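You operate a simulated robot arm through the tools that you are given. There is no shell and no other tool. Be economical: measure what you need, move in short steps, check, and stop when the job is done.

The job below is to be done with a simulated two-armed robot. You get a single attempt, and the scene is never put back.

Task
Dust the open roll and the sheet beside it, then cap the roll with both hands.
Fine: the yellow tack roller lifts the dust and goes back; the cap board lies on the middle of the roll. Set down upright: pallet tack roller. What is to be rubbed or washed off counts as gone when no trace of it is left.

Only the result counts: the job must be done as asked and must still hold three seconds after the hand-in. Knocking over, shifting, dropping, spilling or breaking anything else fails it. A push-on lid holds only when it is set on centred and level and pressed home; a screw cap is set on level and turned clockwise until tight. Flat cloth is picked up by pressing the open fingertips on it (5 to 10 N) and closing them slowly along it; thin cloth reads only 2 to 8 mm in the jaws.

Robot
Two 7-joint arms with two-finger parallel grippers on one trunk, on a base that drives. Base frame: it is fixed to the floor where the robot stands at the start and does not move with it; the origin is under the middle of the robot, x ahead of it, y to its left, z up; the surface under the hand at the start is at about z = 0.647. Units: m, degrees, N and s.
The left shoulder is at the start at [0.07, 0.163, 1.17], the right one opposite. With the tool pointing down near the work surface each hand reaches from about 0.22 to 0.84 m from the robot's upright axis, wherever it stands, measured 20 degrees to its own side. Places, roughly: dust on the low sheet [0.8, -0.3, 0.6]; dust on the open roll [1.1, -0.3, 0.6]; pallet tack roller (8x4x15 cm) [0.5, -0.1, 0.7]; top of the open roll [1.1, -0.3, 0.6]. Payload 3.43 kg a hand.
The tool frame of a hand sits at the grasp point between the pads (the TCP): z along the fingers, y along the line on which they close. The tips reach 0.034 m beyond it. Largest opening 0.128 m; finger width 0.024, thickness 0.012; the body of the gripper, 0.048 by 0.13 m, starts 0.096 m behind the TCP.
Orientation is told as [roll, pitch, yaw] about the base's x, y, z axes, in that order, counted from this pose: with the fingers straight down and closing along the base's y, the tool's x points along the base's -x, its y along +y and its z along -z.

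Tools
- The arms move only by the tool apply_moves. It takes "left_steps", "right_steps" or both (then of equal length, played together; a hand with none holds still); each is a list of rows, each a list of 7 numbers: the opening in per cent of the stroke, from 0 (shut) to 100 (fully open), then the shift along the tool's x, y, z in units of 200 mm (1.0 is 200 mm), then the turn, a rotation vector about the tool's x, y, z in units of 120 degrees (1.0 is 120 degrees). In form: [[gripper, x, y, z, wx, wy, wz], ...]. A call has 1 to 10 rows; each row is the pose to reach, as a shift and turn from the pose commanded when the call began, along the tool's axes at that moment. A call with a number of a shift or a turn outside -1 to 1 is refused whole. Each row takes 0.2 s and may step no farther than 0.05 m and 8.6 degrees from the row before; otherwise, or with a gripper value out of range, the whole call is refused. Where a pose cannot be reached the arm comes as near as it can. A force on the tool above 40 N (or 10 N above the force at the start of the call, whichever is more), or a blocked arm, ends the call early, and 0.2 s more pass. The fingers move at their own pace (about 0.153 m/s each) and stop on an object; they squeeze with about 39 N. The grip force told is the motor's: it shows also when the fingers shut on nothing. Time passes only in rows, and 0.2 s behind the last, so rows that repeat a pose let the fingers close. It gives the time, the measured TCP pose, the force on the tool (base axes), the opening and the grip force at its end, in the units of the frame above (readings bear some noise), with the torque about the TCP (base axes, N m) and any sound that the robot's microphone picked up.
- Cameras (640 x 400 px; columns grow to the right, rows downward): "scene" is now at [0.1232, -0.0311, 1.3813]; the picture's right is [-0.40, -0.92, 0.00], its down [-0.67, 0.29, -0.68] and it looks along [0.62, -0.27, -0.73] (base axes); focal length 293 px, centre (320, 200). "left" rides on the left gripper at [0.076, 0.011, -0.16] in its tool frame; the picture's right is [-0.15, 0.99, 0.00], its down [-0.88, -0.13, -0.46] and it looks along [-0.45, -0.07, 0.89] (tool axes); focal length 234 px, centre (320, 200). "right" rides on the right gripper at [0.076, -0.011, -0.16] in its tool frame; the picture's right is [0.15, 0.99, 0.00], its down [-0.88, 0.13, -0.46] and it looks along [-0.45, 0.07, 0.89] (tool axes); focal length 234 px, centre (320, 200).
- capture(camera): a new picture of that camera. It takes no simulated time.
- move_column(by): slides the trunk up (or, below 0, down) by that many m; the arms and the scene camera ride with it, the base frame stays. It gives what a move gives, with no picture.
- steer(legs): drives the robot by 1 to 6 legs, each [ahead, left, turn to the left] in m, m and degrees, along the robot's own axes; the way and the turn of a leg run together, so that a leg with both is an arc; at most 1.5 m and 180 degrees a leg. The arms and the cameras ride along, it lands a little off, and it stops where it bumps. It gives what a move gives.
- head_to(pan, tilt): turns the head with the scene camera to pan (to the left, within 86 degrees either way) and tilt (down, from -29 to 69), counted from straight ahead of the robot. It gives what a move gives.
- locate(camera, pixels): for up to 12 pixels [column, row] of the newest picture of that camera ("zoom" is the newest enlarged one), the place [x, y, z] in the base frame of the surface seen there, good to about 0.002 m. It takes no simulated time.
- close_up(camera, box): a new picture of the part [left, top, right, bottom] of that camera's present view, enlarged. It takes no simulated time.
- hand_in(): hands the job in; it is judged then, once.

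Go step by step. Measure first, check grasps and placings, and put right what went wrong. The budget is 80 turns and 62 pictures, counting those below and the enlarged ones. Unless the task says otherwise, let go and move clear before handing in, and close with one line.

The tools are called as name(argument=value, ...) on one line, values as JSON. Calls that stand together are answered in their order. apply_moves: Moves the arms, as the interface text tells. Its arguments: {"type":"object","properties":{"left_steps":{"type":"array","items":{"type":"array","items":{"type":"number"}}},"right_steps":{"type":"array","items":{"type":"array","items":{"type":"number"}}}},"required":[]} The other tools are called the same way: move_column (by) slides the trunk up or down; steer (legs) drives the base; head_to (pan, tilt) turns the head that bears the scene camera; capture (camera) takes a picture; locate (camera, pixels) gives the place of the surface under pixels of a picture; close_up (camera, box) takes an enlarged picture of a part of a camera's view; hand_in () hands the job in.

At the start:

```text
time_s: 0.0
left_tool_pos: [0.5212, 0.033, 1.0535]
left_tcp_rot: [0.0, 0.0, 0.1]
left_wrist_force: [0.1, 0.5, -0.1]
left_torque: [0.02, -0.02, 0.02]
left_grip_width: 0.1281
left_finger_force: 0.1
right_tool_pos: [0.4645, -0.3809, 1.0044]
right_tcp_rot: [0.1, 0.1, 0.0]
right_wrist_force: [-0.3, -1.0, -1.0]
right_torque: [-0.04, 0.01, -0.03]
right_grip_width: 0.128
right_finger_force: 0.2
trunk travel left (down, up): [-0.65, 0.29]
robot x, y, heading: [0.004, -0.0027, -0.2]
head pan, tilt: [-23.7, 47.1]
```

scene: 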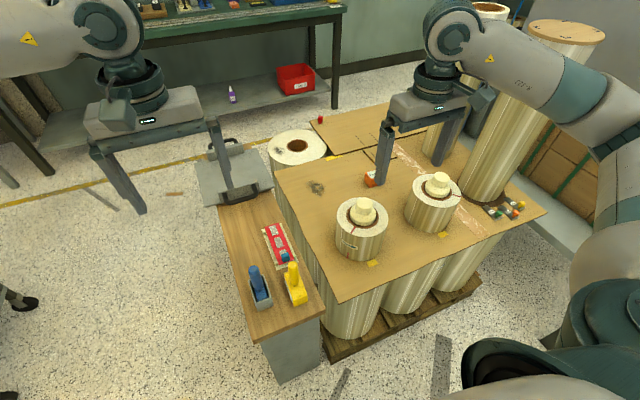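
right: 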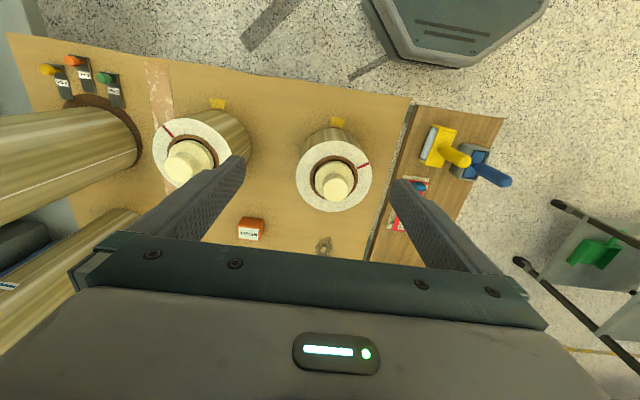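
left: 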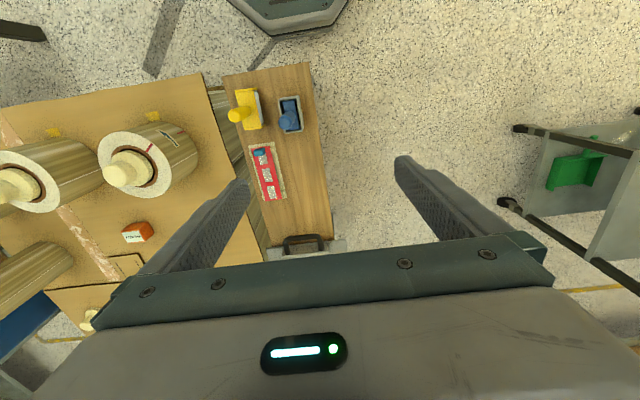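

The scene picture shows the yellow roller near (294,283), a dust patch on the sheet near (317,187), and an open roll near (297,148) with the board behind it. I'll enlarge and measure.

close_up(camera="scene", box=[200, 100, 440, 250])

close_up(camera="scene", box=[215, 210, 343, 310])

locate(camera="scene", pixels=[[294, 267], [296, 285], [299, 300], [317, 187], [297, 133], [275, 150], [297, 162], [320, 148], [320, 119], [300, 240], [260, 320], [371, 181]])

```text
2.67 times, centred on (320, 175) of scene
```

zoom: 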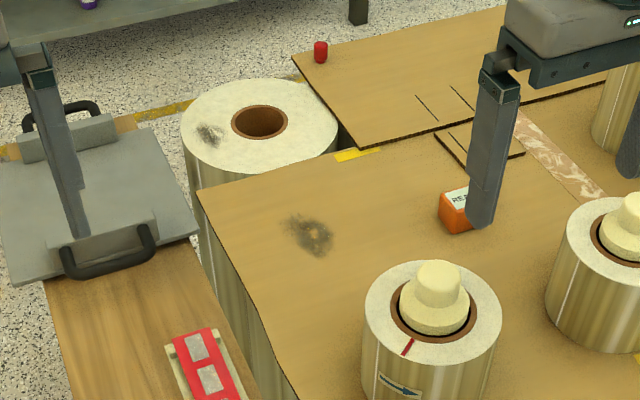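

```text
4.00 times, centred on (279, 260) of scene
```

zoom: 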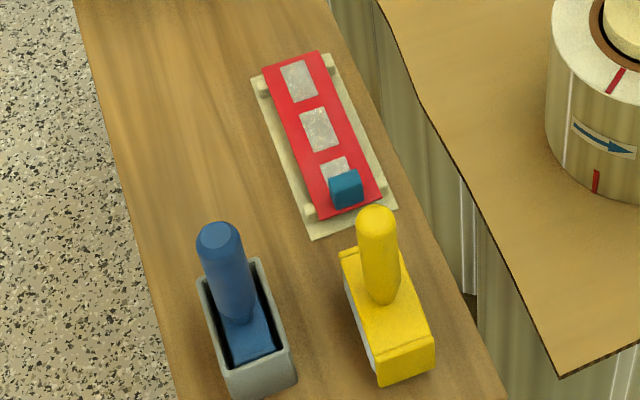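

```text
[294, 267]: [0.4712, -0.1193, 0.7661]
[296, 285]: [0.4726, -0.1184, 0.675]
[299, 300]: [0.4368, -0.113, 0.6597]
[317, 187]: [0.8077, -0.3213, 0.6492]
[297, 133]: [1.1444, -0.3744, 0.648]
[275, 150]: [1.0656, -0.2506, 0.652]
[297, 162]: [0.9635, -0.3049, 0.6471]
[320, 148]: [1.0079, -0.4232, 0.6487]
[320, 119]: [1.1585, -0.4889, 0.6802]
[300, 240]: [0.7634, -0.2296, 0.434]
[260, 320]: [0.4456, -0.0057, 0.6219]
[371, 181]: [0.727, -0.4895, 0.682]
```

The grey board with two black handles lies across the far end of the side table. I'll measure it, the roller, and the dust patches from closer views.

locate(camera="zoom", pixels=[[375, 215], [380, 300], [345, 258], [390, 245], [432, 345], [378, 380], [300, 300], [230, 235], [320, 230], [410, 300], [345, 180], [300, 250]])

head_to(pan=-20, tilt=38)

close_up(camera="scene", box=[180, 130, 372, 250])

```text
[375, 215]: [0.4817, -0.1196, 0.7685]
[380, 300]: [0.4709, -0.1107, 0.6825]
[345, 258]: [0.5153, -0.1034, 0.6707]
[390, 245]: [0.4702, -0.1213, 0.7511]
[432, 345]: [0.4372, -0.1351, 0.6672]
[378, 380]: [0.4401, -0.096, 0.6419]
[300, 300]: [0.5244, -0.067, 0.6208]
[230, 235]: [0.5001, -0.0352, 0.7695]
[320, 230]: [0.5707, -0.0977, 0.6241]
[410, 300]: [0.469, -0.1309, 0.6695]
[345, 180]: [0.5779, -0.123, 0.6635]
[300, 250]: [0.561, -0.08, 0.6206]
```

```text
time_s: 0.7
left_tool_pos: [0.5205, 0.0339, 1.0532]
left_tcp_rot: [0.0, -0.1, 0.1]
left_wrist_force: [0.8, -0.1, -0.6]
left_torque: [0.0, -0.01, -0.01]
left_grip_width: 0.1278
left_finger_force: 0.1
right_tool_pos: [0.4648, -0.3817, 1.0056]
right_tcp_rot: [0.1, 0.0, 0.0]
right_wrist_force: [0.2, -0.5, 0.5]
right_torque: [-0.04, 0.03, 0.05]
right_grip_width: 0.1277
right_finger_force: 0.0
trunk travel left (down, up): [-0.65, 0.29]
robot x, y, heading: [-0.0002, 0.0026, 0.2]
head pan, tilt: [-20.0, 38.0]
```

```text
3.33 times, centred on (276, 190) of scene
```

zoom: 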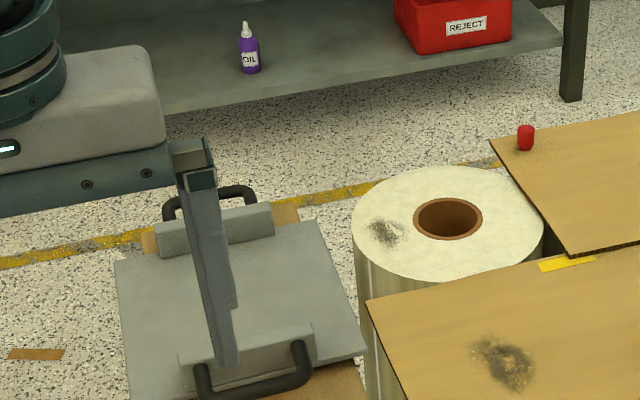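

The board, with black handles at its near and far ends, sits beside the open roll. I need to know the free floor on the left, since I'll have to drive round there.

head_to(pan=30, tilt=40)

capture(camera="scene")

capture(camera="left")

locate(camera="left", pixels=[[515, 128], [600, 150], [500, 203], [600, 230], [575, 172], [240, 107], [310, 240], [302, 63], [333, 238]])

locate(camera="scene", pixels=[[100, 200], [200, 200], [300, 200], [400, 200], [500, 200], [600, 200], [300, 100], [200, 100], [100, 100]])

```text
time_s: 1.9
left_tool_pos: [0.5199, 0.0348, 1.0547]
left_tcp_rot: [-0.1, 0.0, 0.1]
left_wrist_force: [0.1, -1.4, 0.3]
left_torque: [-0.02, -0.02, 0.0]
left_grip_width: 0.1279
left_finger_force: 0.1
right_tool_pos: [0.4645, -0.3822, 1.0058]
right_tcp_rot: [0.0, 0.0, 0.0]
right_wrist_force: [0.4, -0.1, -0.5]
right_torque: [-0.01, 0.01, 0.03]
right_grip_width: 0.128
right_finger_force: 0.1
trunk travel left (down, up): [-0.65, 0.29]
robot x, y, heading: [-0.002, -0.0018, -0.1]
head pan, tilt: [30.0, 40.0]
```

```text
55 pictures are left
```

scene: 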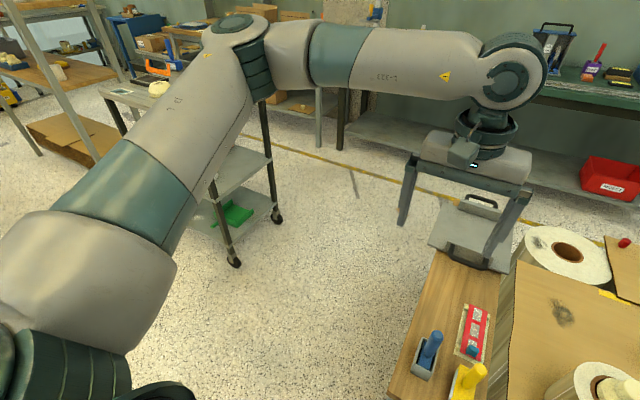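

```text
54 pictures are left
```

left: 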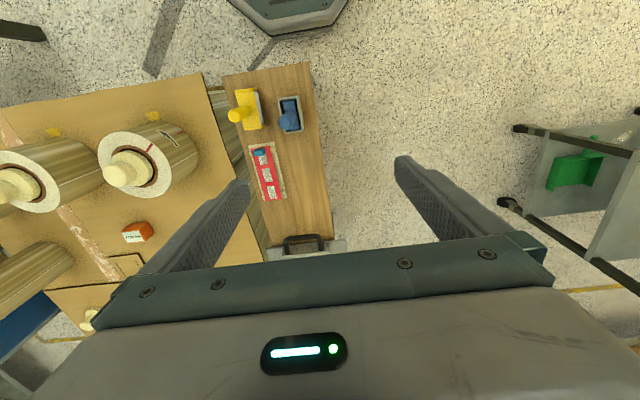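

```text
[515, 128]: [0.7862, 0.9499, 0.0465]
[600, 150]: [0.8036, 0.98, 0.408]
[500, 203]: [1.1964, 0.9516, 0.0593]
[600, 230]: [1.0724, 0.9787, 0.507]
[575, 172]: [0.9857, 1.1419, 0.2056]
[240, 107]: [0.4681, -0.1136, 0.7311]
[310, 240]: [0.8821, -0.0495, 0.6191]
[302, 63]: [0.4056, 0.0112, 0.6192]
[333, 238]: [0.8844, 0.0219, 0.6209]
```

```text
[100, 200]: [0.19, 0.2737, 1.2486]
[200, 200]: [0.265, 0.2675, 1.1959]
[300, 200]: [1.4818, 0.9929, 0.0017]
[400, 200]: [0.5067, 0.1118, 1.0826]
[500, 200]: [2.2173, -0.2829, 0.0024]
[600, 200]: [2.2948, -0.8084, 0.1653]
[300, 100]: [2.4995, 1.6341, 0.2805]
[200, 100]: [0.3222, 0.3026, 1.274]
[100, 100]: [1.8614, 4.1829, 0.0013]
```

The corridor between table (y≈0.02) and trolley (y≈0.95) is clear. I'll check the robot base's front edge, then drive in and face -y.

locate(camera="left", pixels=[[270, 34], [320, 36], [240, 10], [345, 8], [290, 10]])

capture(camera="right")

locate(camera="right", pixels=[[364, 5], [405, 65], [465, 67], [540, 10]])

```text
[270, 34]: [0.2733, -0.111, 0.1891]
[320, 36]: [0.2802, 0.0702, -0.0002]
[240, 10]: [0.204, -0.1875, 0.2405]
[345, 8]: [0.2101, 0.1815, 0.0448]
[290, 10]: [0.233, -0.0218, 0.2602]
```

```text
53 pictures are left
```

right: 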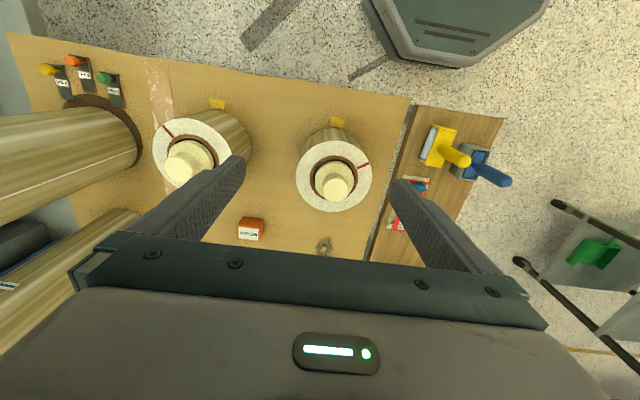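

```text
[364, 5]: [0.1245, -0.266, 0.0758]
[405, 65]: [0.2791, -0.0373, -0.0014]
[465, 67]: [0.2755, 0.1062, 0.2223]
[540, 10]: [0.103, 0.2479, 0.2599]
```

The base reaches about 0.28 m ahead of its axis, so standing at y≈0.40 is safe. I'll move left, turn right 90°, then strafe to x≈0.85.

steer(legs=[[0, 0.41, 0], [0, 0, -90], [0, 0.82, 0]])

head_to(pan=0, tilt=52)

capture(camera="scene")

```text
time_s: 12.3
left_tool_pos: [0.8661, -0.1122, 1.0533]
left_tcp_rot: [0.0, 0.0, -89.5]
left_wrist_force: [-0.7, -0.1, 0.1]
left_torque: [-0.02, 0.03, 0.02]
left_grip_width: 0.1279
left_finger_force: 0.0
right_tool_pos: [0.4499, -0.0581, 1.0059]
right_tcp_rot: [0.0, 0.0, -89.5]
right_wrist_force: [0.9, -0.1, 1.3]
right_torque: [-0.01, 0.0, 0.01]
right_grip_width: 0.1283
right_finger_force: 0.1
trunk travel left (down, up): [-0.65, 0.29]
robot x, y, heading: [0.8288, 0.4108, -89.4]
head pan, tilt: [30.0, 40.0]
```

```text
time_s: 13.2
left_tool_pos: [0.8653, -0.1112, 1.0538]
left_tcp_rot: [0.0, 0.0, -89.5]
left_wrist_force: [0.1, -0.9, 0.7]
left_torque: [-0.05, 0.0, 0.01]
left_grip_width: 0.128
left_finger_force: 0.0
right_tool_pos: [0.4501, -0.0584, 1.0052]
right_tcp_rot: [0.0, 0.0, -89.7]
right_wrist_force: [-0.1, -0.3, -0.6]
right_torque: [0.01, -0.01, 0.02]
right_grip_width: 0.1278
right_finger_force: 0.1
trunk travel left (down, up): [-0.65, 0.29]
robot x, y, heading: [0.824, 0.4092, -89.7]
head pan, tilt: [0.0, 52.0]
```

```text
52 pictures are left
```

scene: 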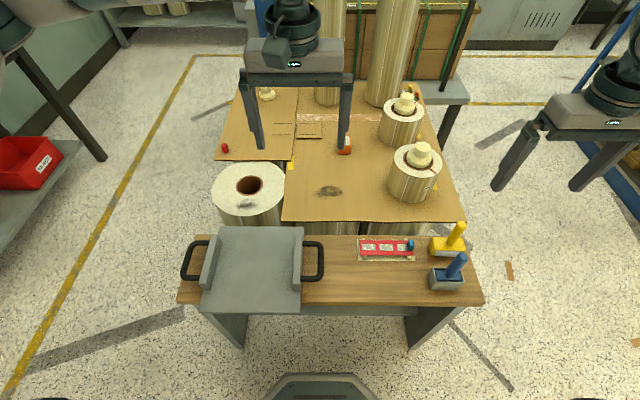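

The view now shows everything clearly: board at (252,270), open roll at (250,190) and roller at (450,240). I'll enlarge and measure.

close_up(camera="scene", box=[170, 155, 362, 275])

locate(camera="zoom", pixels=[[265, 155], [190, 110], [265, 37], [220, 105], [297, 98], [262, 77], [264, 125], [246, 162], [530, 120], [495, 118], [565, 115], [355, 110]])

locate(camera="scene", pixels=[[220, 228], [303, 228], [201, 308], [299, 310], [308, 242], [320, 262], [306, 280], [202, 242], [184, 262], [206, 265], [298, 260], [252, 270]])

close_up(camera="scene", box=[340, 205, 500, 305])

locate(camera="zoom", pixels=[[488, 75], [475, 110], [455, 145], [365, 140], [365, 190], [510, 150], [515, 175], [430, 145], [480, 150], [400, 195], [310, 170]])

```text
3.33 times, centred on (266, 215) of scene
```

zoom: 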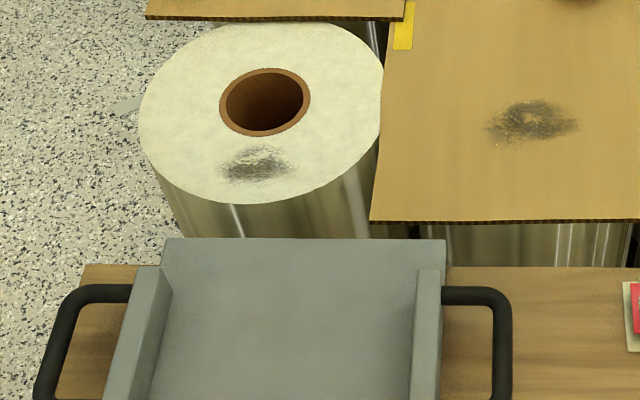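

```text
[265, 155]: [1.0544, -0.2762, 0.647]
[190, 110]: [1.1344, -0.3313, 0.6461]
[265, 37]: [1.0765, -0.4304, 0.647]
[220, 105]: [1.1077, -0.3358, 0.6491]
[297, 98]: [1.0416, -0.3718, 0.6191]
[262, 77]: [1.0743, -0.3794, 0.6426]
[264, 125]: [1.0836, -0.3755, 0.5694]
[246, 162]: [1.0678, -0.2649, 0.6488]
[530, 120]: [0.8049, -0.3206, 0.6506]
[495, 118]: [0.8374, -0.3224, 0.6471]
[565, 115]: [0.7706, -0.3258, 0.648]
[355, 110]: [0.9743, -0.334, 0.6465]
```

```text
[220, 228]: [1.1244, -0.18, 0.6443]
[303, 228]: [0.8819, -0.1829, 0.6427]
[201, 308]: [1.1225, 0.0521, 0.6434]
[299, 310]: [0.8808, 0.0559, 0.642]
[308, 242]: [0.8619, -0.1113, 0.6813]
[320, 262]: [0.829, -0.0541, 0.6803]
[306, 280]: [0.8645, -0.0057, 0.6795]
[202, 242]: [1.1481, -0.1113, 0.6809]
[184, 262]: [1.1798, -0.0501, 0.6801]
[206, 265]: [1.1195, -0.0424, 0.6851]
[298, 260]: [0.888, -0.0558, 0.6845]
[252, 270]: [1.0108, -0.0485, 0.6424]
```

```text
4.00 times, centred on (420, 255) of scene
```

zoom: 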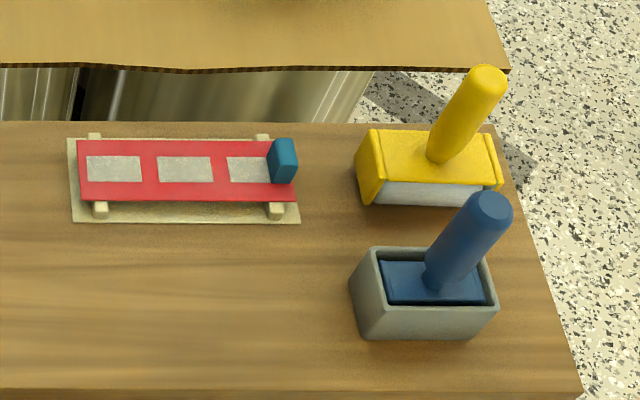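

```text
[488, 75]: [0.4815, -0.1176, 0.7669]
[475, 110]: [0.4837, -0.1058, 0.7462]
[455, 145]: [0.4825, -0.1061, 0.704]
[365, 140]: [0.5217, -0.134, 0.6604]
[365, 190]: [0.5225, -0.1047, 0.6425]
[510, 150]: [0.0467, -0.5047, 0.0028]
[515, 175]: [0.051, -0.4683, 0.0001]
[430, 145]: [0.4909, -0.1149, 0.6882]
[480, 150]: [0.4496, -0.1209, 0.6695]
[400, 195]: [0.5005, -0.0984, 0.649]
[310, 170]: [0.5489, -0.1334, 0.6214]
```

Roller handle is centred at about (0.481,-0.118), top 0.768, with its base long along x; the dust sits at (0.805,-0.322) on the sheet and (1.06,-0.268) on the roll. I'll bring the right hand above the handle.

apply_moves(right_steps=[[60, -0.15, 0.08, 0.0, 0, 0, 0], [60, -0.298, 0.155, 0.1, 0, 0, 0], [60, -0.298, 0.155, 0.33, 0, 0, 0], [60, -0.298, 0.155, 0.56, 0, 0, 0], [60, -0.298, 0.155, 0.78, 0, 0, 0], [60, -0.298, 0.155, 0.95, 0, 0, 0], [60, -0.298, 0.155, 0.95, 0, 0, 0]])

capture(camera="right")

close_up(camera="scene", box=[360, 150, 520, 250])

```text
time_s: 14.8
left_tool_pos: [0.8664, -0.112, 1.0524]
left_tcp_rot: [0.0, 0.0, -89.6]
left_wrist_force: [-0.5, -0.6, -0.1]
left_torque: [0.01, -0.01, 0.02]
left_grip_width: 0.1283
left_finger_force: 0.1
right_tool_pos: [0.4801, -0.1186, 0.8116]
right_tcp_rot: [0.0, 0.0, -89.6]
right_wrist_force: [0.1, -0.3, -0.4]
right_torque: [0.0, -0.04, 0.0]
right_grip_width: 0.0766
right_finger_force: 0.1
trunk travel left (down, up): [-0.65, 0.29]
robot x, y, heading: [0.8276, 0.4065, -89.5]
head pan, tilt: [0.0, 52.0]
```

```text
49 pictures are left
```

right: 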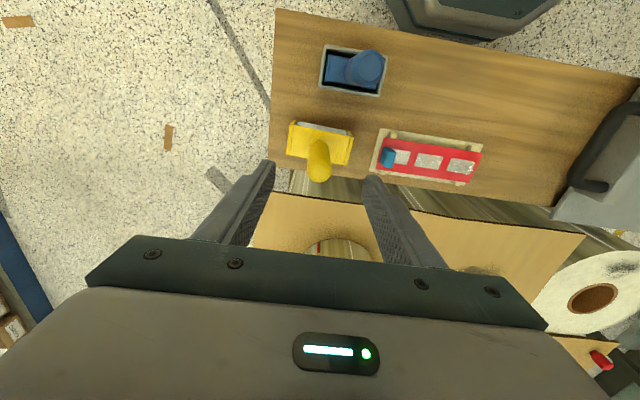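

```text
4.00 times, centred on (440, 200) of scene
```

zoom: 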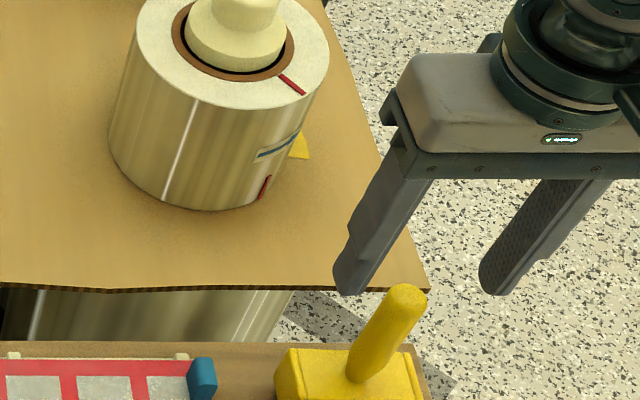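

The handle top (318,172) lies midway between the fingertips. Descend 0.075 and close.

apply_moves(right_steps=[[60, 0, 0, 0.2, 0, 0, 0], [60, 0, 0, 0.375, 0, 0, 0], [60, 0, 0, 0.375, 0, 0, 0], [0, 0, 0, 0.375, 0, 0, 0], [0, 0, 0, 0.375, 0, 0, 0], [0, 0, 0, 0.375, 0, 0, 0]])

capture(camera="right")

```text
time_s: 16.2
left_tool_pos: [0.8661, -0.112, 1.0537]
left_tcp_rot: [0.1, 0.1, -89.5]
left_wrist_force: [0.0, -0.9, 0.2]
left_torque: [0.0, -0.04, 0.01]
left_grip_width: 0.1279
left_finger_force: 0.1
right_tool_pos: [0.4819, -0.1174, 0.7367]
right_tcp_rot: [0.0, 0.1, -89.6]
right_wrist_force: [0.1, -0.1, 1.9]
right_torque: [-0.06, 0.3, -0.02]
right_grip_width: 0.0227
right_finger_force: 38.7
trunk travel left (down, up): [-0.65, 0.29]
robot x, y, heading: [0.8282, 0.4081, -89.8]
head pan, tilt: [0.0, 52.0]
```

```text
47 pictures are left
```

right: 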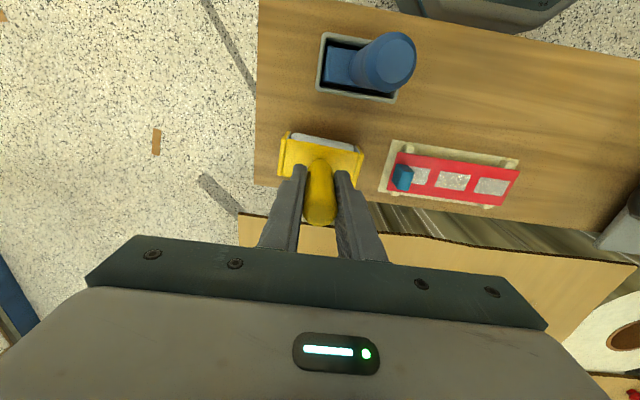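

Handle gripped (22.7 mm, 39 N). Lift 0.13 m and carry along +x over the red strip.

apply_moves(right_steps=[[0, 0, 0, -0.2, 0, 0, 0], [0, 0, 0, -0.43, 0, 0, 0], [0, 0, 0, -0.65, 0, 0, 0], [0, 0, 0.22, -0.65, 0, 0, 0], [0, 0, 0.45, -0.65, 0, 0, 0], [0, 0, 0.68, -0.65, 0, 0, 0], [0, 0, 0.9, -0.65, 0, 0, 0], [0, 0, 0.9, -0.65, 0, 0, 0]])

close_up(camera="scene", box=[240, 120, 480, 270])

locate(camera="zoom", pixels=[[240, 187], [280, 187], [250, 175], [230, 200], [205, 187], [430, 110], [390, 180]])

```text
time_s: 18.0
left_tool_pos: [0.8652, -0.1112, 1.054]
left_tcp_rot: [0.1, 0.0, -89.6]
left_wrist_force: [0.1, 0.1, -1.1]
left_torque: [0.02, -0.04, 0.02]
left_grip_width: 0.1278
left_finger_force: 0.0
right_tool_pos: [0.6586, -0.1166, 0.8694]
right_tcp_rot: [0.0, 0.1, -89.5]
right_wrist_force: [-0.5, 0.1, -1.4]
right_torque: [0.01, -0.02, 0.01]
right_grip_width: 0.0226
right_finger_force: 39.2
trunk travel left (down, up): [-0.65, 0.29]
robot x, y, heading: [0.8291, 0.4108, -89.7]
head pan, tilt: [0.0, 52.0]
```

```text
2.67 times, centred on (360, 195) of scene
```

zoom: 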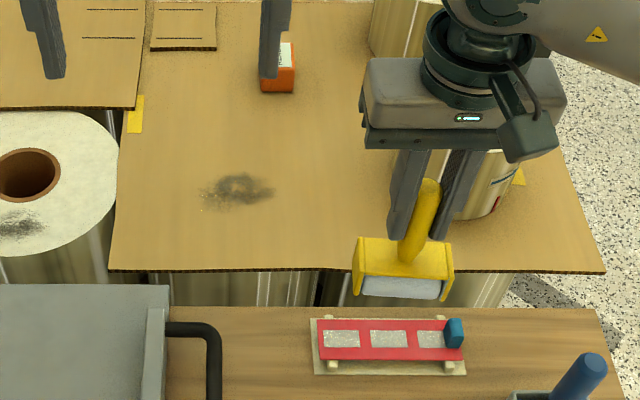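

```text
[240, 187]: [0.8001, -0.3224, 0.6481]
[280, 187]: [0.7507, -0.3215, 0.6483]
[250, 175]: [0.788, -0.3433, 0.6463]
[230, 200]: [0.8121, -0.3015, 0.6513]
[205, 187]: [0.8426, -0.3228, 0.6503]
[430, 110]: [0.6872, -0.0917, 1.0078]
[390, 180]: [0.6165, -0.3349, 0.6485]
```

The left hand hangs over the dust line, so I move it aside (to +x, toward the robot) before carrying the roller on.

apply_moves(left_steps=[[100, 0.1, 0.2, 0, 0, 0, 0], [100, 0.25, 0.4, 0, 0, 0, 0], [100, 0.4, 0.58, 0, 0, 0, 0], [100, 0.55, 0.76, 0, 0, 0, 0], [100, 0.7, 0.95, 0, 0, 0, 0], [100, 0.7, 0.95, 0, 0, 0, 0]])

apply_moves(left_steps=[[100, 0, 0.2, 0, 0, 0, 0], [100, 0, 0.4, 0, 0, 0, 0], [100, 0, 0.6, 0, 0, 0, 0], [100, 0, 0.75, 0, 0, 0, 0], [100, 0, 0.75, 0, 0, 0, 0], [100, 0, 0.75, 0, 0, 0, 0], [100, 0, 0.75, 0, 0, 0, 0], [100, 0, 0.75, 0, 0, 0, 0]], right_steps=[[0, 0, 0.2, 0, 0, 0, 0], [0, 0, 0.4, 0, 0, 0, 0], [0, 0, 0.6, 0, 0, 0, 0], [0, -0.2, 0.66, 0, 0, 0, 0], [0, -0.4, 0.66, 0, 0, 0, 0], [0, -0.6, 0.66, 0, 0, 0, 0], [0, -0.73, 0.66, 0.1, 0, 0, 0], [0, -0.73, 0.66, 0.3, 0, 0, 0]])

close_up(camera="scene", box=[240, 120, 400, 220])

```text
time_s: 19.4
left_tool_pos: [1.0539, 0.0345, 1.056]
left_tcp_rot: [0.0, 0.0, -89.5]
left_wrist_force: [-0.3, -0.9, -0.5]
left_torque: [-0.02, -0.06, 0.04]
left_grip_width: 0.1281
left_finger_force: 0.1
right_tool_pos: [0.6599, -0.117, 0.8682]
right_tcp_rot: [0.1, 0.1, -89.6]
right_wrist_force: [-0.2, 1.1, -1.3]
right_torque: [0.0, -0.03, -0.01]
right_grip_width: 0.0224
right_finger_force: 39.0
trunk travel left (down, up): [-0.65, 0.29]
robot x, y, heading: [0.8272, 0.408, -89.8]
head pan, tilt: [0.0, 52.0]
```

```text
time_s: 21.2
left_tool_pos: [1.2017, 0.0325, 1.0533]
left_tcp_rot: [0.1, 0.0, -89.5]
left_wrist_force: [0.0, 0.6, -0.4]
left_torque: [0.02, 0.03, -0.01]
left_grip_width: 0.128
left_finger_force: 0.1
right_tool_pos: [0.7962, -0.2648, 0.8091]
right_tcp_rot: [-0.1, 0.1, -89.6]
right_wrist_force: [0.6, 0.6, -1.4]
right_torque: [0.01, -0.08, -0.02]
right_grip_width: 0.0224
right_finger_force: 38.8
trunk travel left (down, up): [-0.65, 0.29]
robot x, y, heading: [0.8291, 0.4081, -89.6]
head pan, tilt: [0.0, 52.0]
```

```text
4.00 times, centred on (320, 170) of scene
```

zoom: 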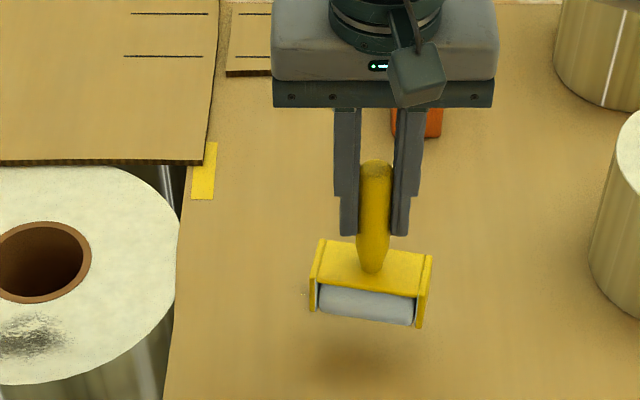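

The roller hangs at (0.796,-0.265), bottom about 45 mm above the sheet. Lower gently onto the sheet and read the force.

apply_moves(right_steps=[[0, 0, 0, 0.1, 0, 0, 0], [0, 0, 0, 0.18, 0, 0, 0], [0, 0, 0, 0.215, 0, 0, 0], [0, 0, 0, 0.23, 0, 0, 0], [0, 0, 0, 0.235, 0, 0, 0]])

```text
time_s: 22.4
left_tool_pos: [1.2051, 0.0356, 1.0553]
left_tcp_rot: [-0.1, -0.2, -89.5]
left_wrist_force: [0.0, 0.3, -0.1]
left_torque: [-0.01, 0.01, -0.02]
left_grip_width: 0.128
left_finger_force: 0.0
right_tool_pos: [0.7957, -0.2622, 0.7674]
right_tcp_rot: [0.1, -0.4, -89.7]
right_wrist_force: [-0.4, -2.1, 32.5]
right_torque: [-0.15, 0.33, 0.31]
right_grip_width: 0.0233
right_finger_force: 39.0
trunk travel left (down, up): [-0.65, 0.29]
robot x, y, heading: [0.8283, 0.4091, -89.7]
head pan, tilt: [0.0, 52.0]
```

Contact at z≈0.767 with 32 N; I'll ease to about 12 N and roll through the dust along y and back.

apply_moves(right_steps=[[0, 0, -0.03, -0.015, 0, 0, 0], [0, -0.12, -0.03, -0.015, 0, 0, 0], [0, -0.24, -0.03, -0.015, 0, 0, 0], [0, -0.36, -0.03, -0.015, 0, 0, 0], [0, -0.48, -0.03, -0.015, 0, 0, 0], [0, -0.58, -0.03, -0.015, 0, 0, 0], [0, -0.46, -0.03, -0.015, 0, 0, 0], [0, -0.32, -0.03, -0.015, 0, 0, 0], [0, -0.16, -0.03, -0.015, 0, 0, 0], [0, -0.02, -0.03, -0.015, 0, 0, 0]])

apply_moves(right_steps=[[0, 0, 0.1, -0.03, 0, 0, 0], [0, 0, 0.17, 0.0, 0, 0, 0], [0, -0.12, 0.17, 0, 0, 0, 0], [0, -0.24, 0.17, 0, 0, 0, 0], [0, -0.36, 0.17, 0, 0, 0, 0], [0, -0.48, 0.17, 0, 0, 0, 0], [0, -0.56, 0.17, 0, 0, 0, 0], [0, -0.4, 0.17, 0, 0, 0, 0], [0, -0.2, 0.17, 0, 0, 0, 0], [0, 0.0, 0.17, 0, 0, 0, 0]])

apply_moves(right_steps=[[0, 0.1, 0, -0.15, 0, 0, 0], [0, 0.25, 0, -0.3, 0, 0, 0], [0, 0.45, 0, -0.3, 0, 0, 0], [0, 0.6, 0, -0.3, 0, 0, 0], [0, 0.6, 0, -0.3, 0, 0, 0]])

close_up(camera="scene", box=[240, 120, 400, 220])

```text
time_s: 24.6
left_tool_pos: [1.2032, 0.0346, 1.0549]
left_tcp_rot: [0.1, -0.1, -89.4]
left_wrist_force: [-0.6, 0.2, 0.5]
left_torque: [-0.02, -0.01, -0.01]
left_grip_width: 0.128
left_finger_force: 0.1
right_tool_pos: [0.7874, -0.2649, 0.7668]
right_tcp_rot: [0.0, -0.1, -89.6]
right_wrist_force: [-2.1, -2.5, 14.1]
right_torque: [-0.68, -0.08, -0.04]
right_grip_width: 0.0224
right_finger_force: 39.0
trunk travel left (down, up): [-0.65, 0.29]
robot x, y, heading: [0.8281, 0.4095, -89.6]
head pan, tilt: [0.0, 52.0]
```

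```text
time_s: 26.8
left_tool_pos: [1.2023, 0.0332, 1.0524]
left_tcp_rot: [0.0, 0.0, -89.5]
left_wrist_force: [-0.4, -0.4, -0.1]
left_torque: [0.0, 0.02, -0.01]
left_grip_width: 0.1279
left_finger_force: 0.1
right_tool_pos: [0.8209, -0.2659, 0.7686]
right_tcp_rot: [0.0, 0.0, -89.7]
right_wrist_force: [-0.7, 0.6, -1.3]
right_torque: [0.0, -0.02, -0.01]
right_grip_width: 0.0221
right_finger_force: 38.4
right hand out of reach, approached as far as the arm can: row 7
trunk travel left (down, up): [-0.65, 0.29]
robot x, y, heading: [0.8276, 0.4085, -89.7]
head pan, tilt: [0.0, 52.0]
```

```text
time_s: 28.0
left_tool_pos: [1.2029, 0.032, 1.0529]
left_tcp_rot: [0.0, 0.0, -89.5]
left_wrist_force: [0.2, -0.2, -0.2]
left_torque: [0.02, 0.04, 0.02]
left_grip_width: 0.1278
left_finger_force: 0.1
right_tool_pos: [0.8229, -0.1473, 0.8275]
right_tcp_rot: [0.0, 0.0, -89.8]
right_wrist_force: [-0.9, -0.6, -1.3]
right_torque: [0.05, -0.04, 0.02]
right_grip_width: 0.0225
right_finger_force: 39.0
trunk travel left (down, up): [-0.65, 0.29]
robot x, y, heading: [0.8292, 0.4102, -89.6]
head pan, tilt: [0.0, 52.0]
```

```text
4.00 times, centred on (320, 170) of scene
```

zoom: 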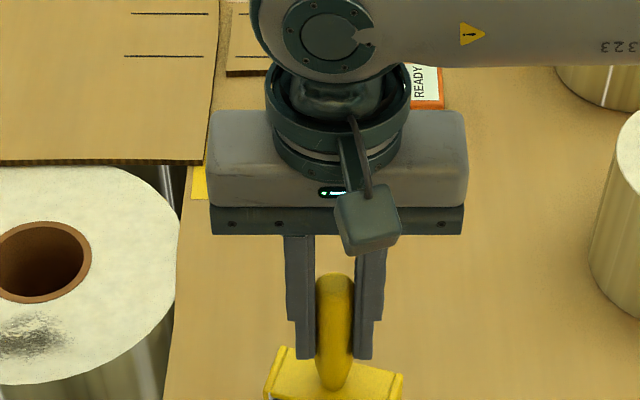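

The hand hides the dust spot from the scene camera; the right wrist camera should see it.

capture(camera="right")

```text
43 pictures are left
```

right: 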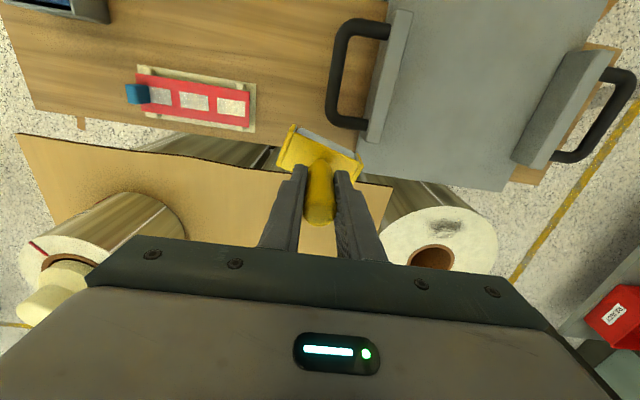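

The roller has turned a little about its round handle, which is fine. I raise it, then drive 0.21 m along +x and a little ahead for the roll; this also uncovers the sheet for checking.

apply_moves(right_steps=[[0, 0, 0, -0.15, 0, 0, 0], [0, 0, 0, -0.25, 0, 0, 0]])

steer(legs=[[0.0, 0.22, 0], [0.04, 0, 0]])

capture(camera="scene")

close_up(camera="scene", box=[320, 110, 480, 210])

```text
time_s: 28.6
left_tool_pos: [1.2042, 0.0322, 1.0529]
left_tcp_rot: [0.0, 0.0, -89.5]
left_wrist_force: [0.0, -0.4, 0.1]
left_torque: [0.03, -0.03, -0.01]
left_grip_width: 0.1278
left_finger_force: 0.1
right_tool_pos: [0.8212, -0.1473, 0.8745]
right_tcp_rot: [0.1, 0.1, -89.7]
right_wrist_force: [-0.6, -0.2, -1.7]
right_torque: [0.01, 0.02, 0.01]
right_grip_width: 0.0224
right_finger_force: 39.0
trunk travel left (down, up): [-0.65, 0.29]
robot x, y, heading: [0.8248, 0.4087, -89.6]
head pan, tilt: [0.0, 52.0]
```

```text
time_s: 30.8
left_tool_pos: [1.4242, -0.008, 1.0534]
left_tcp_rot: [0.0, -0.1, -89.9]
left_wrist_force: [0.3, -0.4, -0.3]
left_torque: [0.03, -0.01, -0.03]
left_grip_width: 0.1279
left_finger_force: 0.1
right_tool_pos: [1.0418, -0.1847, 0.8753]
right_tcp_rot: [0.0, 0.0, -90.0]
right_wrist_force: [0.3, -0.5, -1.2]
right_torque: [0.03, 0.0, -0.01]
right_grip_width: 0.0226
right_finger_force: 39.1
trunk travel left (down, up): [-0.65, 0.29]
robot x, y, heading: [1.052, 0.3694, -89.8]
head pan, tilt: [0.0, 52.0]
```

```text
42 pictures are left
```

scene: 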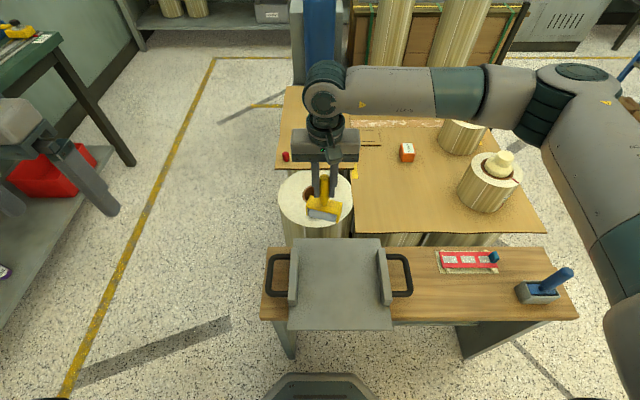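

```text
4.00 times, centred on (400, 160) of scene
```

zoom: 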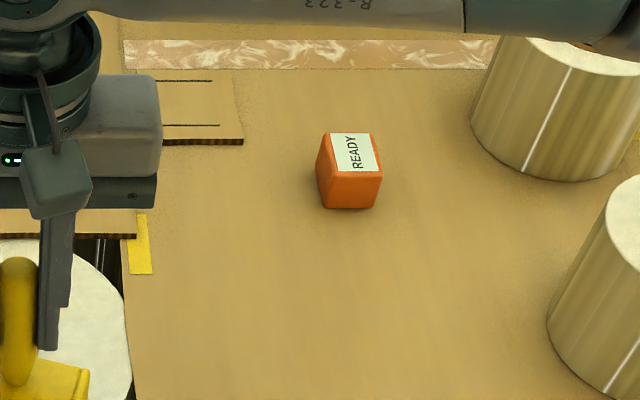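

The sheet around (400,200) looks clean. Now position above the roll dust (1.058,-0.255) and lower.

apply_moves(right_steps=[[0, -0.2, 0.04, 0.0, 0, 0, 0], [0, -0.35, 0.08, 0.15, 0, 0, 0], [0, -0.35, 0.08, 0.35, 0, 0, 0], [0, -0.35, 0.08, 0.47, 0, 0, 0], [0, -0.35, 0.08, 0.52, 0, 0, 0], [0, -0.35, 0.08, 0.54, 0, 0, 0]])

close_up(camera="scene", box=[240, 150, 400, 250])

```text
time_s: 32.2
left_tool_pos: [1.4251, -0.0084, 1.0552]
left_tcp_rot: [0.0, -0.1, -89.9]
left_wrist_force: [-0.2, 0.0, -0.4]
left_torque: [0.0, -0.01, -0.02]
left_grip_width: 0.1279
left_finger_force: 0.1
right_tool_pos: [1.06, -0.2557, 0.7671]
right_tcp_rot: [0.0, -0.1, -90.0]
right_wrist_force: [-0.8, 0.2, 2.7]
right_torque: [-0.09, -0.04, -0.02]
right_grip_width: 0.0225
right_finger_force: 38.9
trunk travel left (down, up): [-0.65, 0.29]
robot x, y, heading: [1.0542, 0.3716, -90.1]
head pan, tilt: [0.0, 52.0]
```

```text
4.00 times, centred on (320, 200) of scene
```

zoom: 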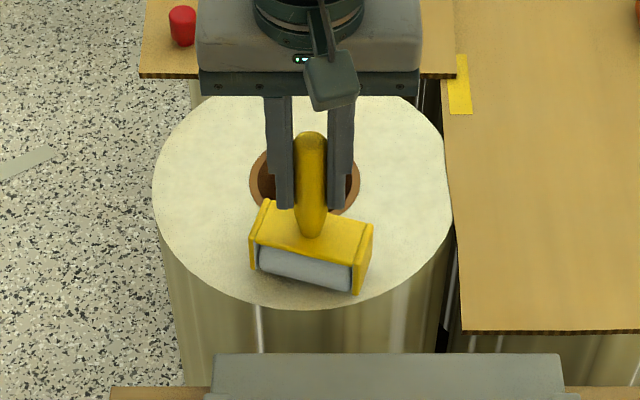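

Contact is light. I'll counter-turn about 12° to square the roller, press a bit more, and roll back and forth at two offsets.

apply_moves(right_steps=[[0, 0, 0, -0.03, 0, 0, -0.05], [0, 0.05, -0.06, -0.03, 0, 0, -0.1], [0, 0.05, -0.06, 0.012, 0, 0, -0.1], [0, -0.07, -0.06, 0.012, 0, 0, -0.1], [0, -0.19, -0.06, 0.012, 0, 0, -0.1], [0, -0.31, -0.06, 0.012, 0, 0, -0.1], [0, -0.19, -0.06, 0.012, 0, 0, -0.1], [0, -0.07, -0.06, 0.012, 0, 0, -0.1], [0, 0.06, -0.06, 0.012, 0, 0, -0.1], [0, 0.06, -0.06, -0.02, 0, 0, -0.1]])

apply_moves(right_steps=[[0, 0, 0.14, 0, 0, 0, 0], [0, 0, 0.14, 0.032, 0, 0, 0], [0, -0.12, 0.14, 0.032, 0, 0, 0], [0, -0.24, 0.14, 0.032, 0, 0, 0], [0, -0.36, 0.14, 0.032, 0, 0, 0], [0, -0.24, 0.14, 0.032, 0, 0, 0], [0, -0.12, 0.14, 0.032, 0, 0, 0], [0, 0.0, 0.14, 0.032, 0, 0, 0], [0, 0.1, 0.1, -0.15, 0, 0, 0]])

apply_moves(right_steps=[[0, 0.1, -0.1, -0.15, 0, 0, 0], [0, 0.3, -0.3, -0.25, 0, 0, 0], [0, 0.5, -0.4, -0.4, 0, 0, 0], [0, 0.6, -0.55, -0.4, 0, 0, 0], [0, 0.6, -0.75, -0.4, 0, 0, 0], [0, 0.6, -0.95, -0.4, 0, 0, 0], [0, 0.6, -0.95, -0.4, 0, 0, 0]])

close_up(camera="scene", box=[260, 130, 500, 280])

```text
time_s: 34.4
left_tool_pos: [1.4263, -0.0099, 1.0512]
left_tcp_rot: [0.0, 0.1, -89.9]
left_wrist_force: [0.2, 0.1, 0.9]
left_torque: [-0.01, 0.0, 0.04]
left_grip_width: 0.1282
left_finger_force: 0.1
right_tool_pos: [1.0468, -0.2424, 0.7663]
right_tcp_rot: [-0.1, 0.3, -78.0]
right_wrist_force: [0.0, -0.3, -0.8]
right_torque: [0.03, 0.0, 0.02]
right_grip_width: 0.0225
right_finger_force: 38.4
trunk travel left (down, up): [-0.65, 0.29]
robot x, y, heading: [1.0534, 0.369, -90.2]
head pan, tilt: [0.0, 52.0]
```

```text
time_s: 36.4
left_tool_pos: [1.4247, -0.0075, 1.0544]
left_tcp_rot: [0.0, 0.0, -89.9]
left_wrist_force: [1.2, 0.4, -0.3]
left_torque: [-0.02, 0.0, 0.0]
left_grip_width: 0.1282
left_finger_force: 0.0
right_tool_pos: [1.0619, -0.2207, 0.7976]
right_tcp_rot: [0.1, 0.0, -77.9]
right_wrist_force: [0.3, 1.1, -1.6]
right_torque: [-0.01, -0.01, -0.03]
right_grip_width: 0.0227
right_finger_force: 39.3
trunk travel left (down, up): [-0.65, 0.29]
robot x, y, heading: [1.0518, 0.3691, -89.9]
head pan, tilt: [0.0, 52.0]
```

```text
refused: row 2 steps farther than a row can; nothing moved
```

```text
2.67 times, centred on (380, 205) of scene
```

zoom: 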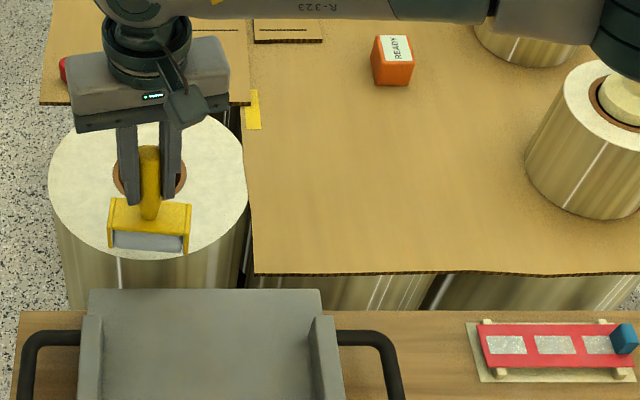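

The sheet is clean, with no trace left. Lift and move the roller away to view the roll, in smaller steps.

apply_moves(right_steps=[[0, 0.0, 0, -0.2, 0, 0, 0], [0, 0.1, -0.1, -0.35, 0, 0, 0], [0, 0.2, -0.3, -0.4, 0, 0, 0], [0, 0.3, -0.5, -0.4, 0, 0, 0], [0, 0.38, -0.7, -0.4, 0, 0, 0], [0, 0.45, -0.93, -0.4, 0, 0, 0], [0, 0.45, -0.93, -0.4, 0, 0, 0]])

close_up(camera="scene", box=[260, 150, 388, 230])

```text
time_s: 38.0
left_tool_pos: [1.4272, -0.0092, 1.0531]
left_tcp_rot: [-0.1, 0.0, -89.8]
left_wrist_force: [0.4, -0.9, 0.2]
left_torque: [0.0, 0.04, -0.02]
left_grip_width: 0.1278
left_finger_force: 0.1
right_tool_pos: [0.8629, -0.1706, 0.8817]
right_tcp_rot: [-0.1, 0.0, -77.8]
right_wrist_force: [0.3, -0.7, -1.3]
right_torque: [0.01, 0.03, 0.0]
right_grip_width: 0.0224
right_finger_force: 39.2
trunk travel left (down, up): [-0.65, 0.29]
robot x, y, heading: [1.0508, 0.3718, -90.1]
head pan, tilt: [0.0, 52.0]
```

```text
5.00 times, centred on (324, 190) of scene
```

zoom: 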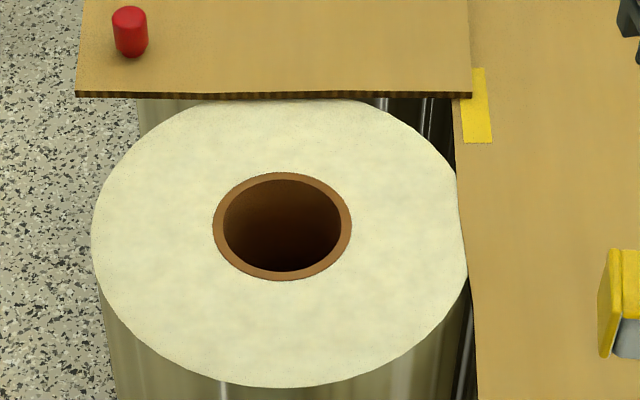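

The roll is clean too. I measure the roll's rim, core and surrounding sheets for the capping.

locate(camera="zoom", pixels=[[96, 235], [464, 235], [280, 384], [282, 104], [217, 227], [347, 227], [282, 277], [282, 176], [280, 85], [460, 85], [475, 150], [470, 300]])

steer(legs=[[0, -0.24, 0]])

capture(camera="right")

capture(camera="scene")

```text
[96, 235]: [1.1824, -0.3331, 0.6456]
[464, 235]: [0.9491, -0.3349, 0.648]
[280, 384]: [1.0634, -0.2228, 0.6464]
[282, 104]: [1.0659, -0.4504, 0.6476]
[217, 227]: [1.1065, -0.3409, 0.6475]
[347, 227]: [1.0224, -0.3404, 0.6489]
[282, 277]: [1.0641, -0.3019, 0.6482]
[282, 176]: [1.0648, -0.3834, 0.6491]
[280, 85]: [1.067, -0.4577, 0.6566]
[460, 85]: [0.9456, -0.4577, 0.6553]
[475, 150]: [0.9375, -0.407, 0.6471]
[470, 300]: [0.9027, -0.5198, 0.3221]
```

```text
time_s: 39.8
left_tool_pos: [1.1815, -0.0084, 1.0533]
left_tcp_rot: [-0.1, 0.1, -89.7]
left_wrist_force: [-0.3, -0.5, 0.0]
left_torque: [-0.04, -0.04, -0.01]
left_grip_width: 0.1281
left_finger_force: 0.1
right_tool_pos: [0.6185, -0.1707, 0.88]
right_tcp_rot: [0.0, 0.0, -77.8]
right_wrist_force: [0.9, 0.1, -2.3]
right_torque: [0.0, -0.02, 0.01]
right_grip_width: 0.0223
right_finger_force: 38.8
trunk travel left (down, up): [-0.65, 0.29]
robot x, y, heading: [0.8097, 0.3698, -89.7]
head pan, tilt: [0.0, 52.0]
```

```text
37 pictures are left
```

right: 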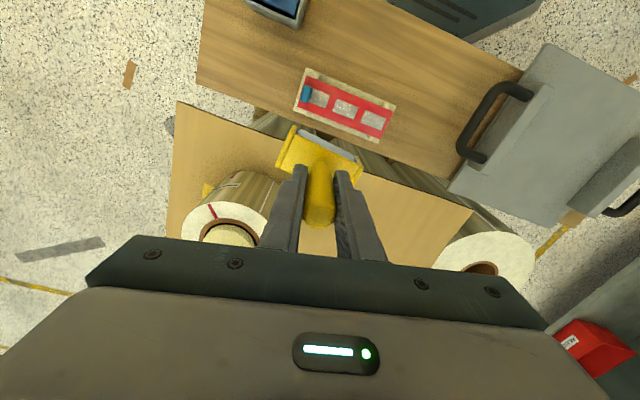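

```text
36 pictures are left
```

scene: 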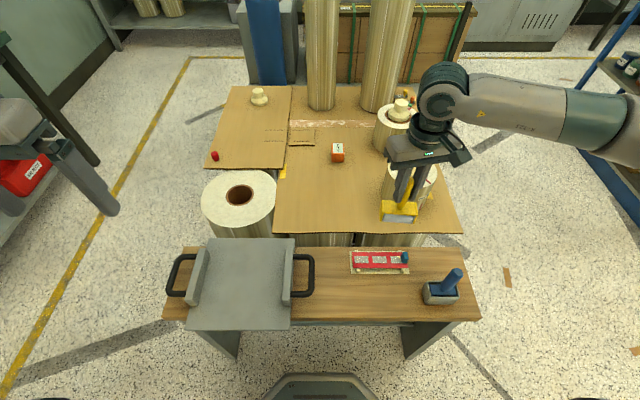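

Roll centre is (1.065,-0.340), radius 0.115; board is about 0.241×0.237 with centre (1.0025,-0.063). Now bring the roller back to above (0.482,-0.117).

apply_moves(right_steps=[[0, 0.1, -0.2, 0, 0, 0, 0], [0, 0.25, -0.4, 0, 0, 0, 0], [0, 0.4045, -0.55, 0, 0, 0, 0], [0, 0.4045, -0.611, 0.15, 0, 0, 0], [0, 0.4045, -0.611, 0.35, 0, 0, 0], [0, 0.4045, -0.611, 0.55, 0, 0, 0], [0, 0.4045, -0.611, 0.55, 0, 0, 0]])

close_up(camera="scene", box=[340, 215, 500, 315])

```text
time_s: 41.4
left_tool_pos: [1.181, -0.0077, 1.0544]
left_tcp_rot: [0.0, 0.0, -89.6]
left_wrist_force: [0.4, 0.6, -0.1]
left_torque: [0.03, 0.0, 0.03]
left_grip_width: 0.1281
left_finger_force: 0.0
right_tool_pos: [0.4792, -0.1187, 0.7718]
right_tcp_rot: [0.0, 0.0, -77.8]
right_wrist_force: [1.3, 0.0, -0.6]
right_torque: [-0.02, 0.03, 0.02]
right_grip_width: 0.0222
right_finger_force: 38.8
trunk travel left (down, up): [-0.65, 0.29]
robot x, y, heading: [0.808, 0.3681, -89.8]
head pan, tilt: [0.0, 52.0]
```

```text
4.00 times, centred on (420, 265) of scene
```

zoom: 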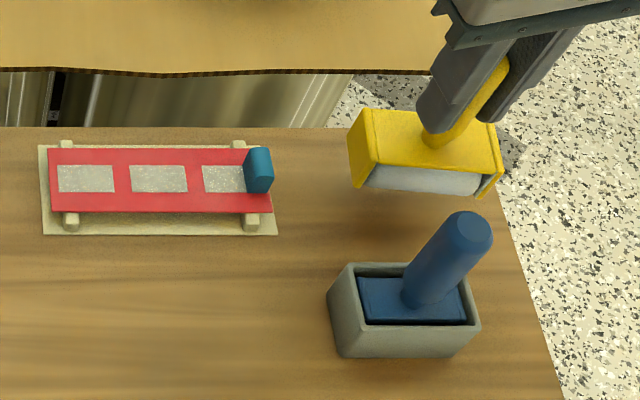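

It's nearly aligned as before. Lower gently to the table.

apply_moves(right_steps=[[0, 0.0, 0.01, 0.07, 0, 0, -0.02], [0, 0.0, 0.01, 0.12, 0, 0, -0.02], [0, 0.0, 0.01, 0.145, 0, 0, -0.02], [0, 0, 0.01, 0.155, 0, 0, -0.02], [0, 0, 0.01, 0.16, 0, 0, -0.02]])

```text
time_s: 42.6
left_tool_pos: [1.1818, -0.0078, 1.0534]
left_tcp_rot: [0.0, 0.0, -89.8]
left_wrist_force: [-0.7, 0.1, 0.8]
left_torque: [0.02, 0.02, 0.0]
left_grip_width: 0.1281
left_finger_force: 0.1
right_tool_pos: [0.4836, -0.117, 0.7388]
right_tcp_rot: [-0.1, -0.1, -75.4]
right_wrist_force: [0.9, 0.6, -1.7]
right_torque: [0.02, 0.0, -0.01]
right_grip_width: 0.0223
right_finger_force: 39.1
trunk travel left (down, up): [-0.65, 0.29]
robot x, y, heading: [0.8091, 0.3684, -89.5]
head pan, tilt: [0.0, 52.0]
```

No contact yet at 0.7388; go on down in 1 mm steps.

apply_moves(right_steps=[[0, 0, 0, 0.005, 0, 0, 0], [0, 0, 0, 0.01, 0, 0, 0], [0, 0, 0, 0.013, 0, 0, 0]])

```text
time_s: 43.4
left_tool_pos: [1.1808, -0.0057, 1.0533]
left_tcp_rot: [-0.1, -0.2, -89.7]
left_wrist_force: [0.9, 0.7, -0.3]
left_torque: [0.06, 0.0, 0.06]
left_grip_width: 0.128
left_finger_force: 0.0
right_tool_pos: [0.4844, -0.1171, 0.7365]
right_tcp_rot: [0.0, -0.1, -75.4]
right_wrist_force: [0.6, 3.7, 15.6]
right_torque: [0.55, 0.12, 0.0]
right_grip_width: 0.0224
right_finger_force: 38.6
trunk travel left (down, up): [-0.65, 0.29]
robot x, y, heading: [0.803, 0.3657, -89.9]
head pan, tilt: [0.0, 52.0]
```

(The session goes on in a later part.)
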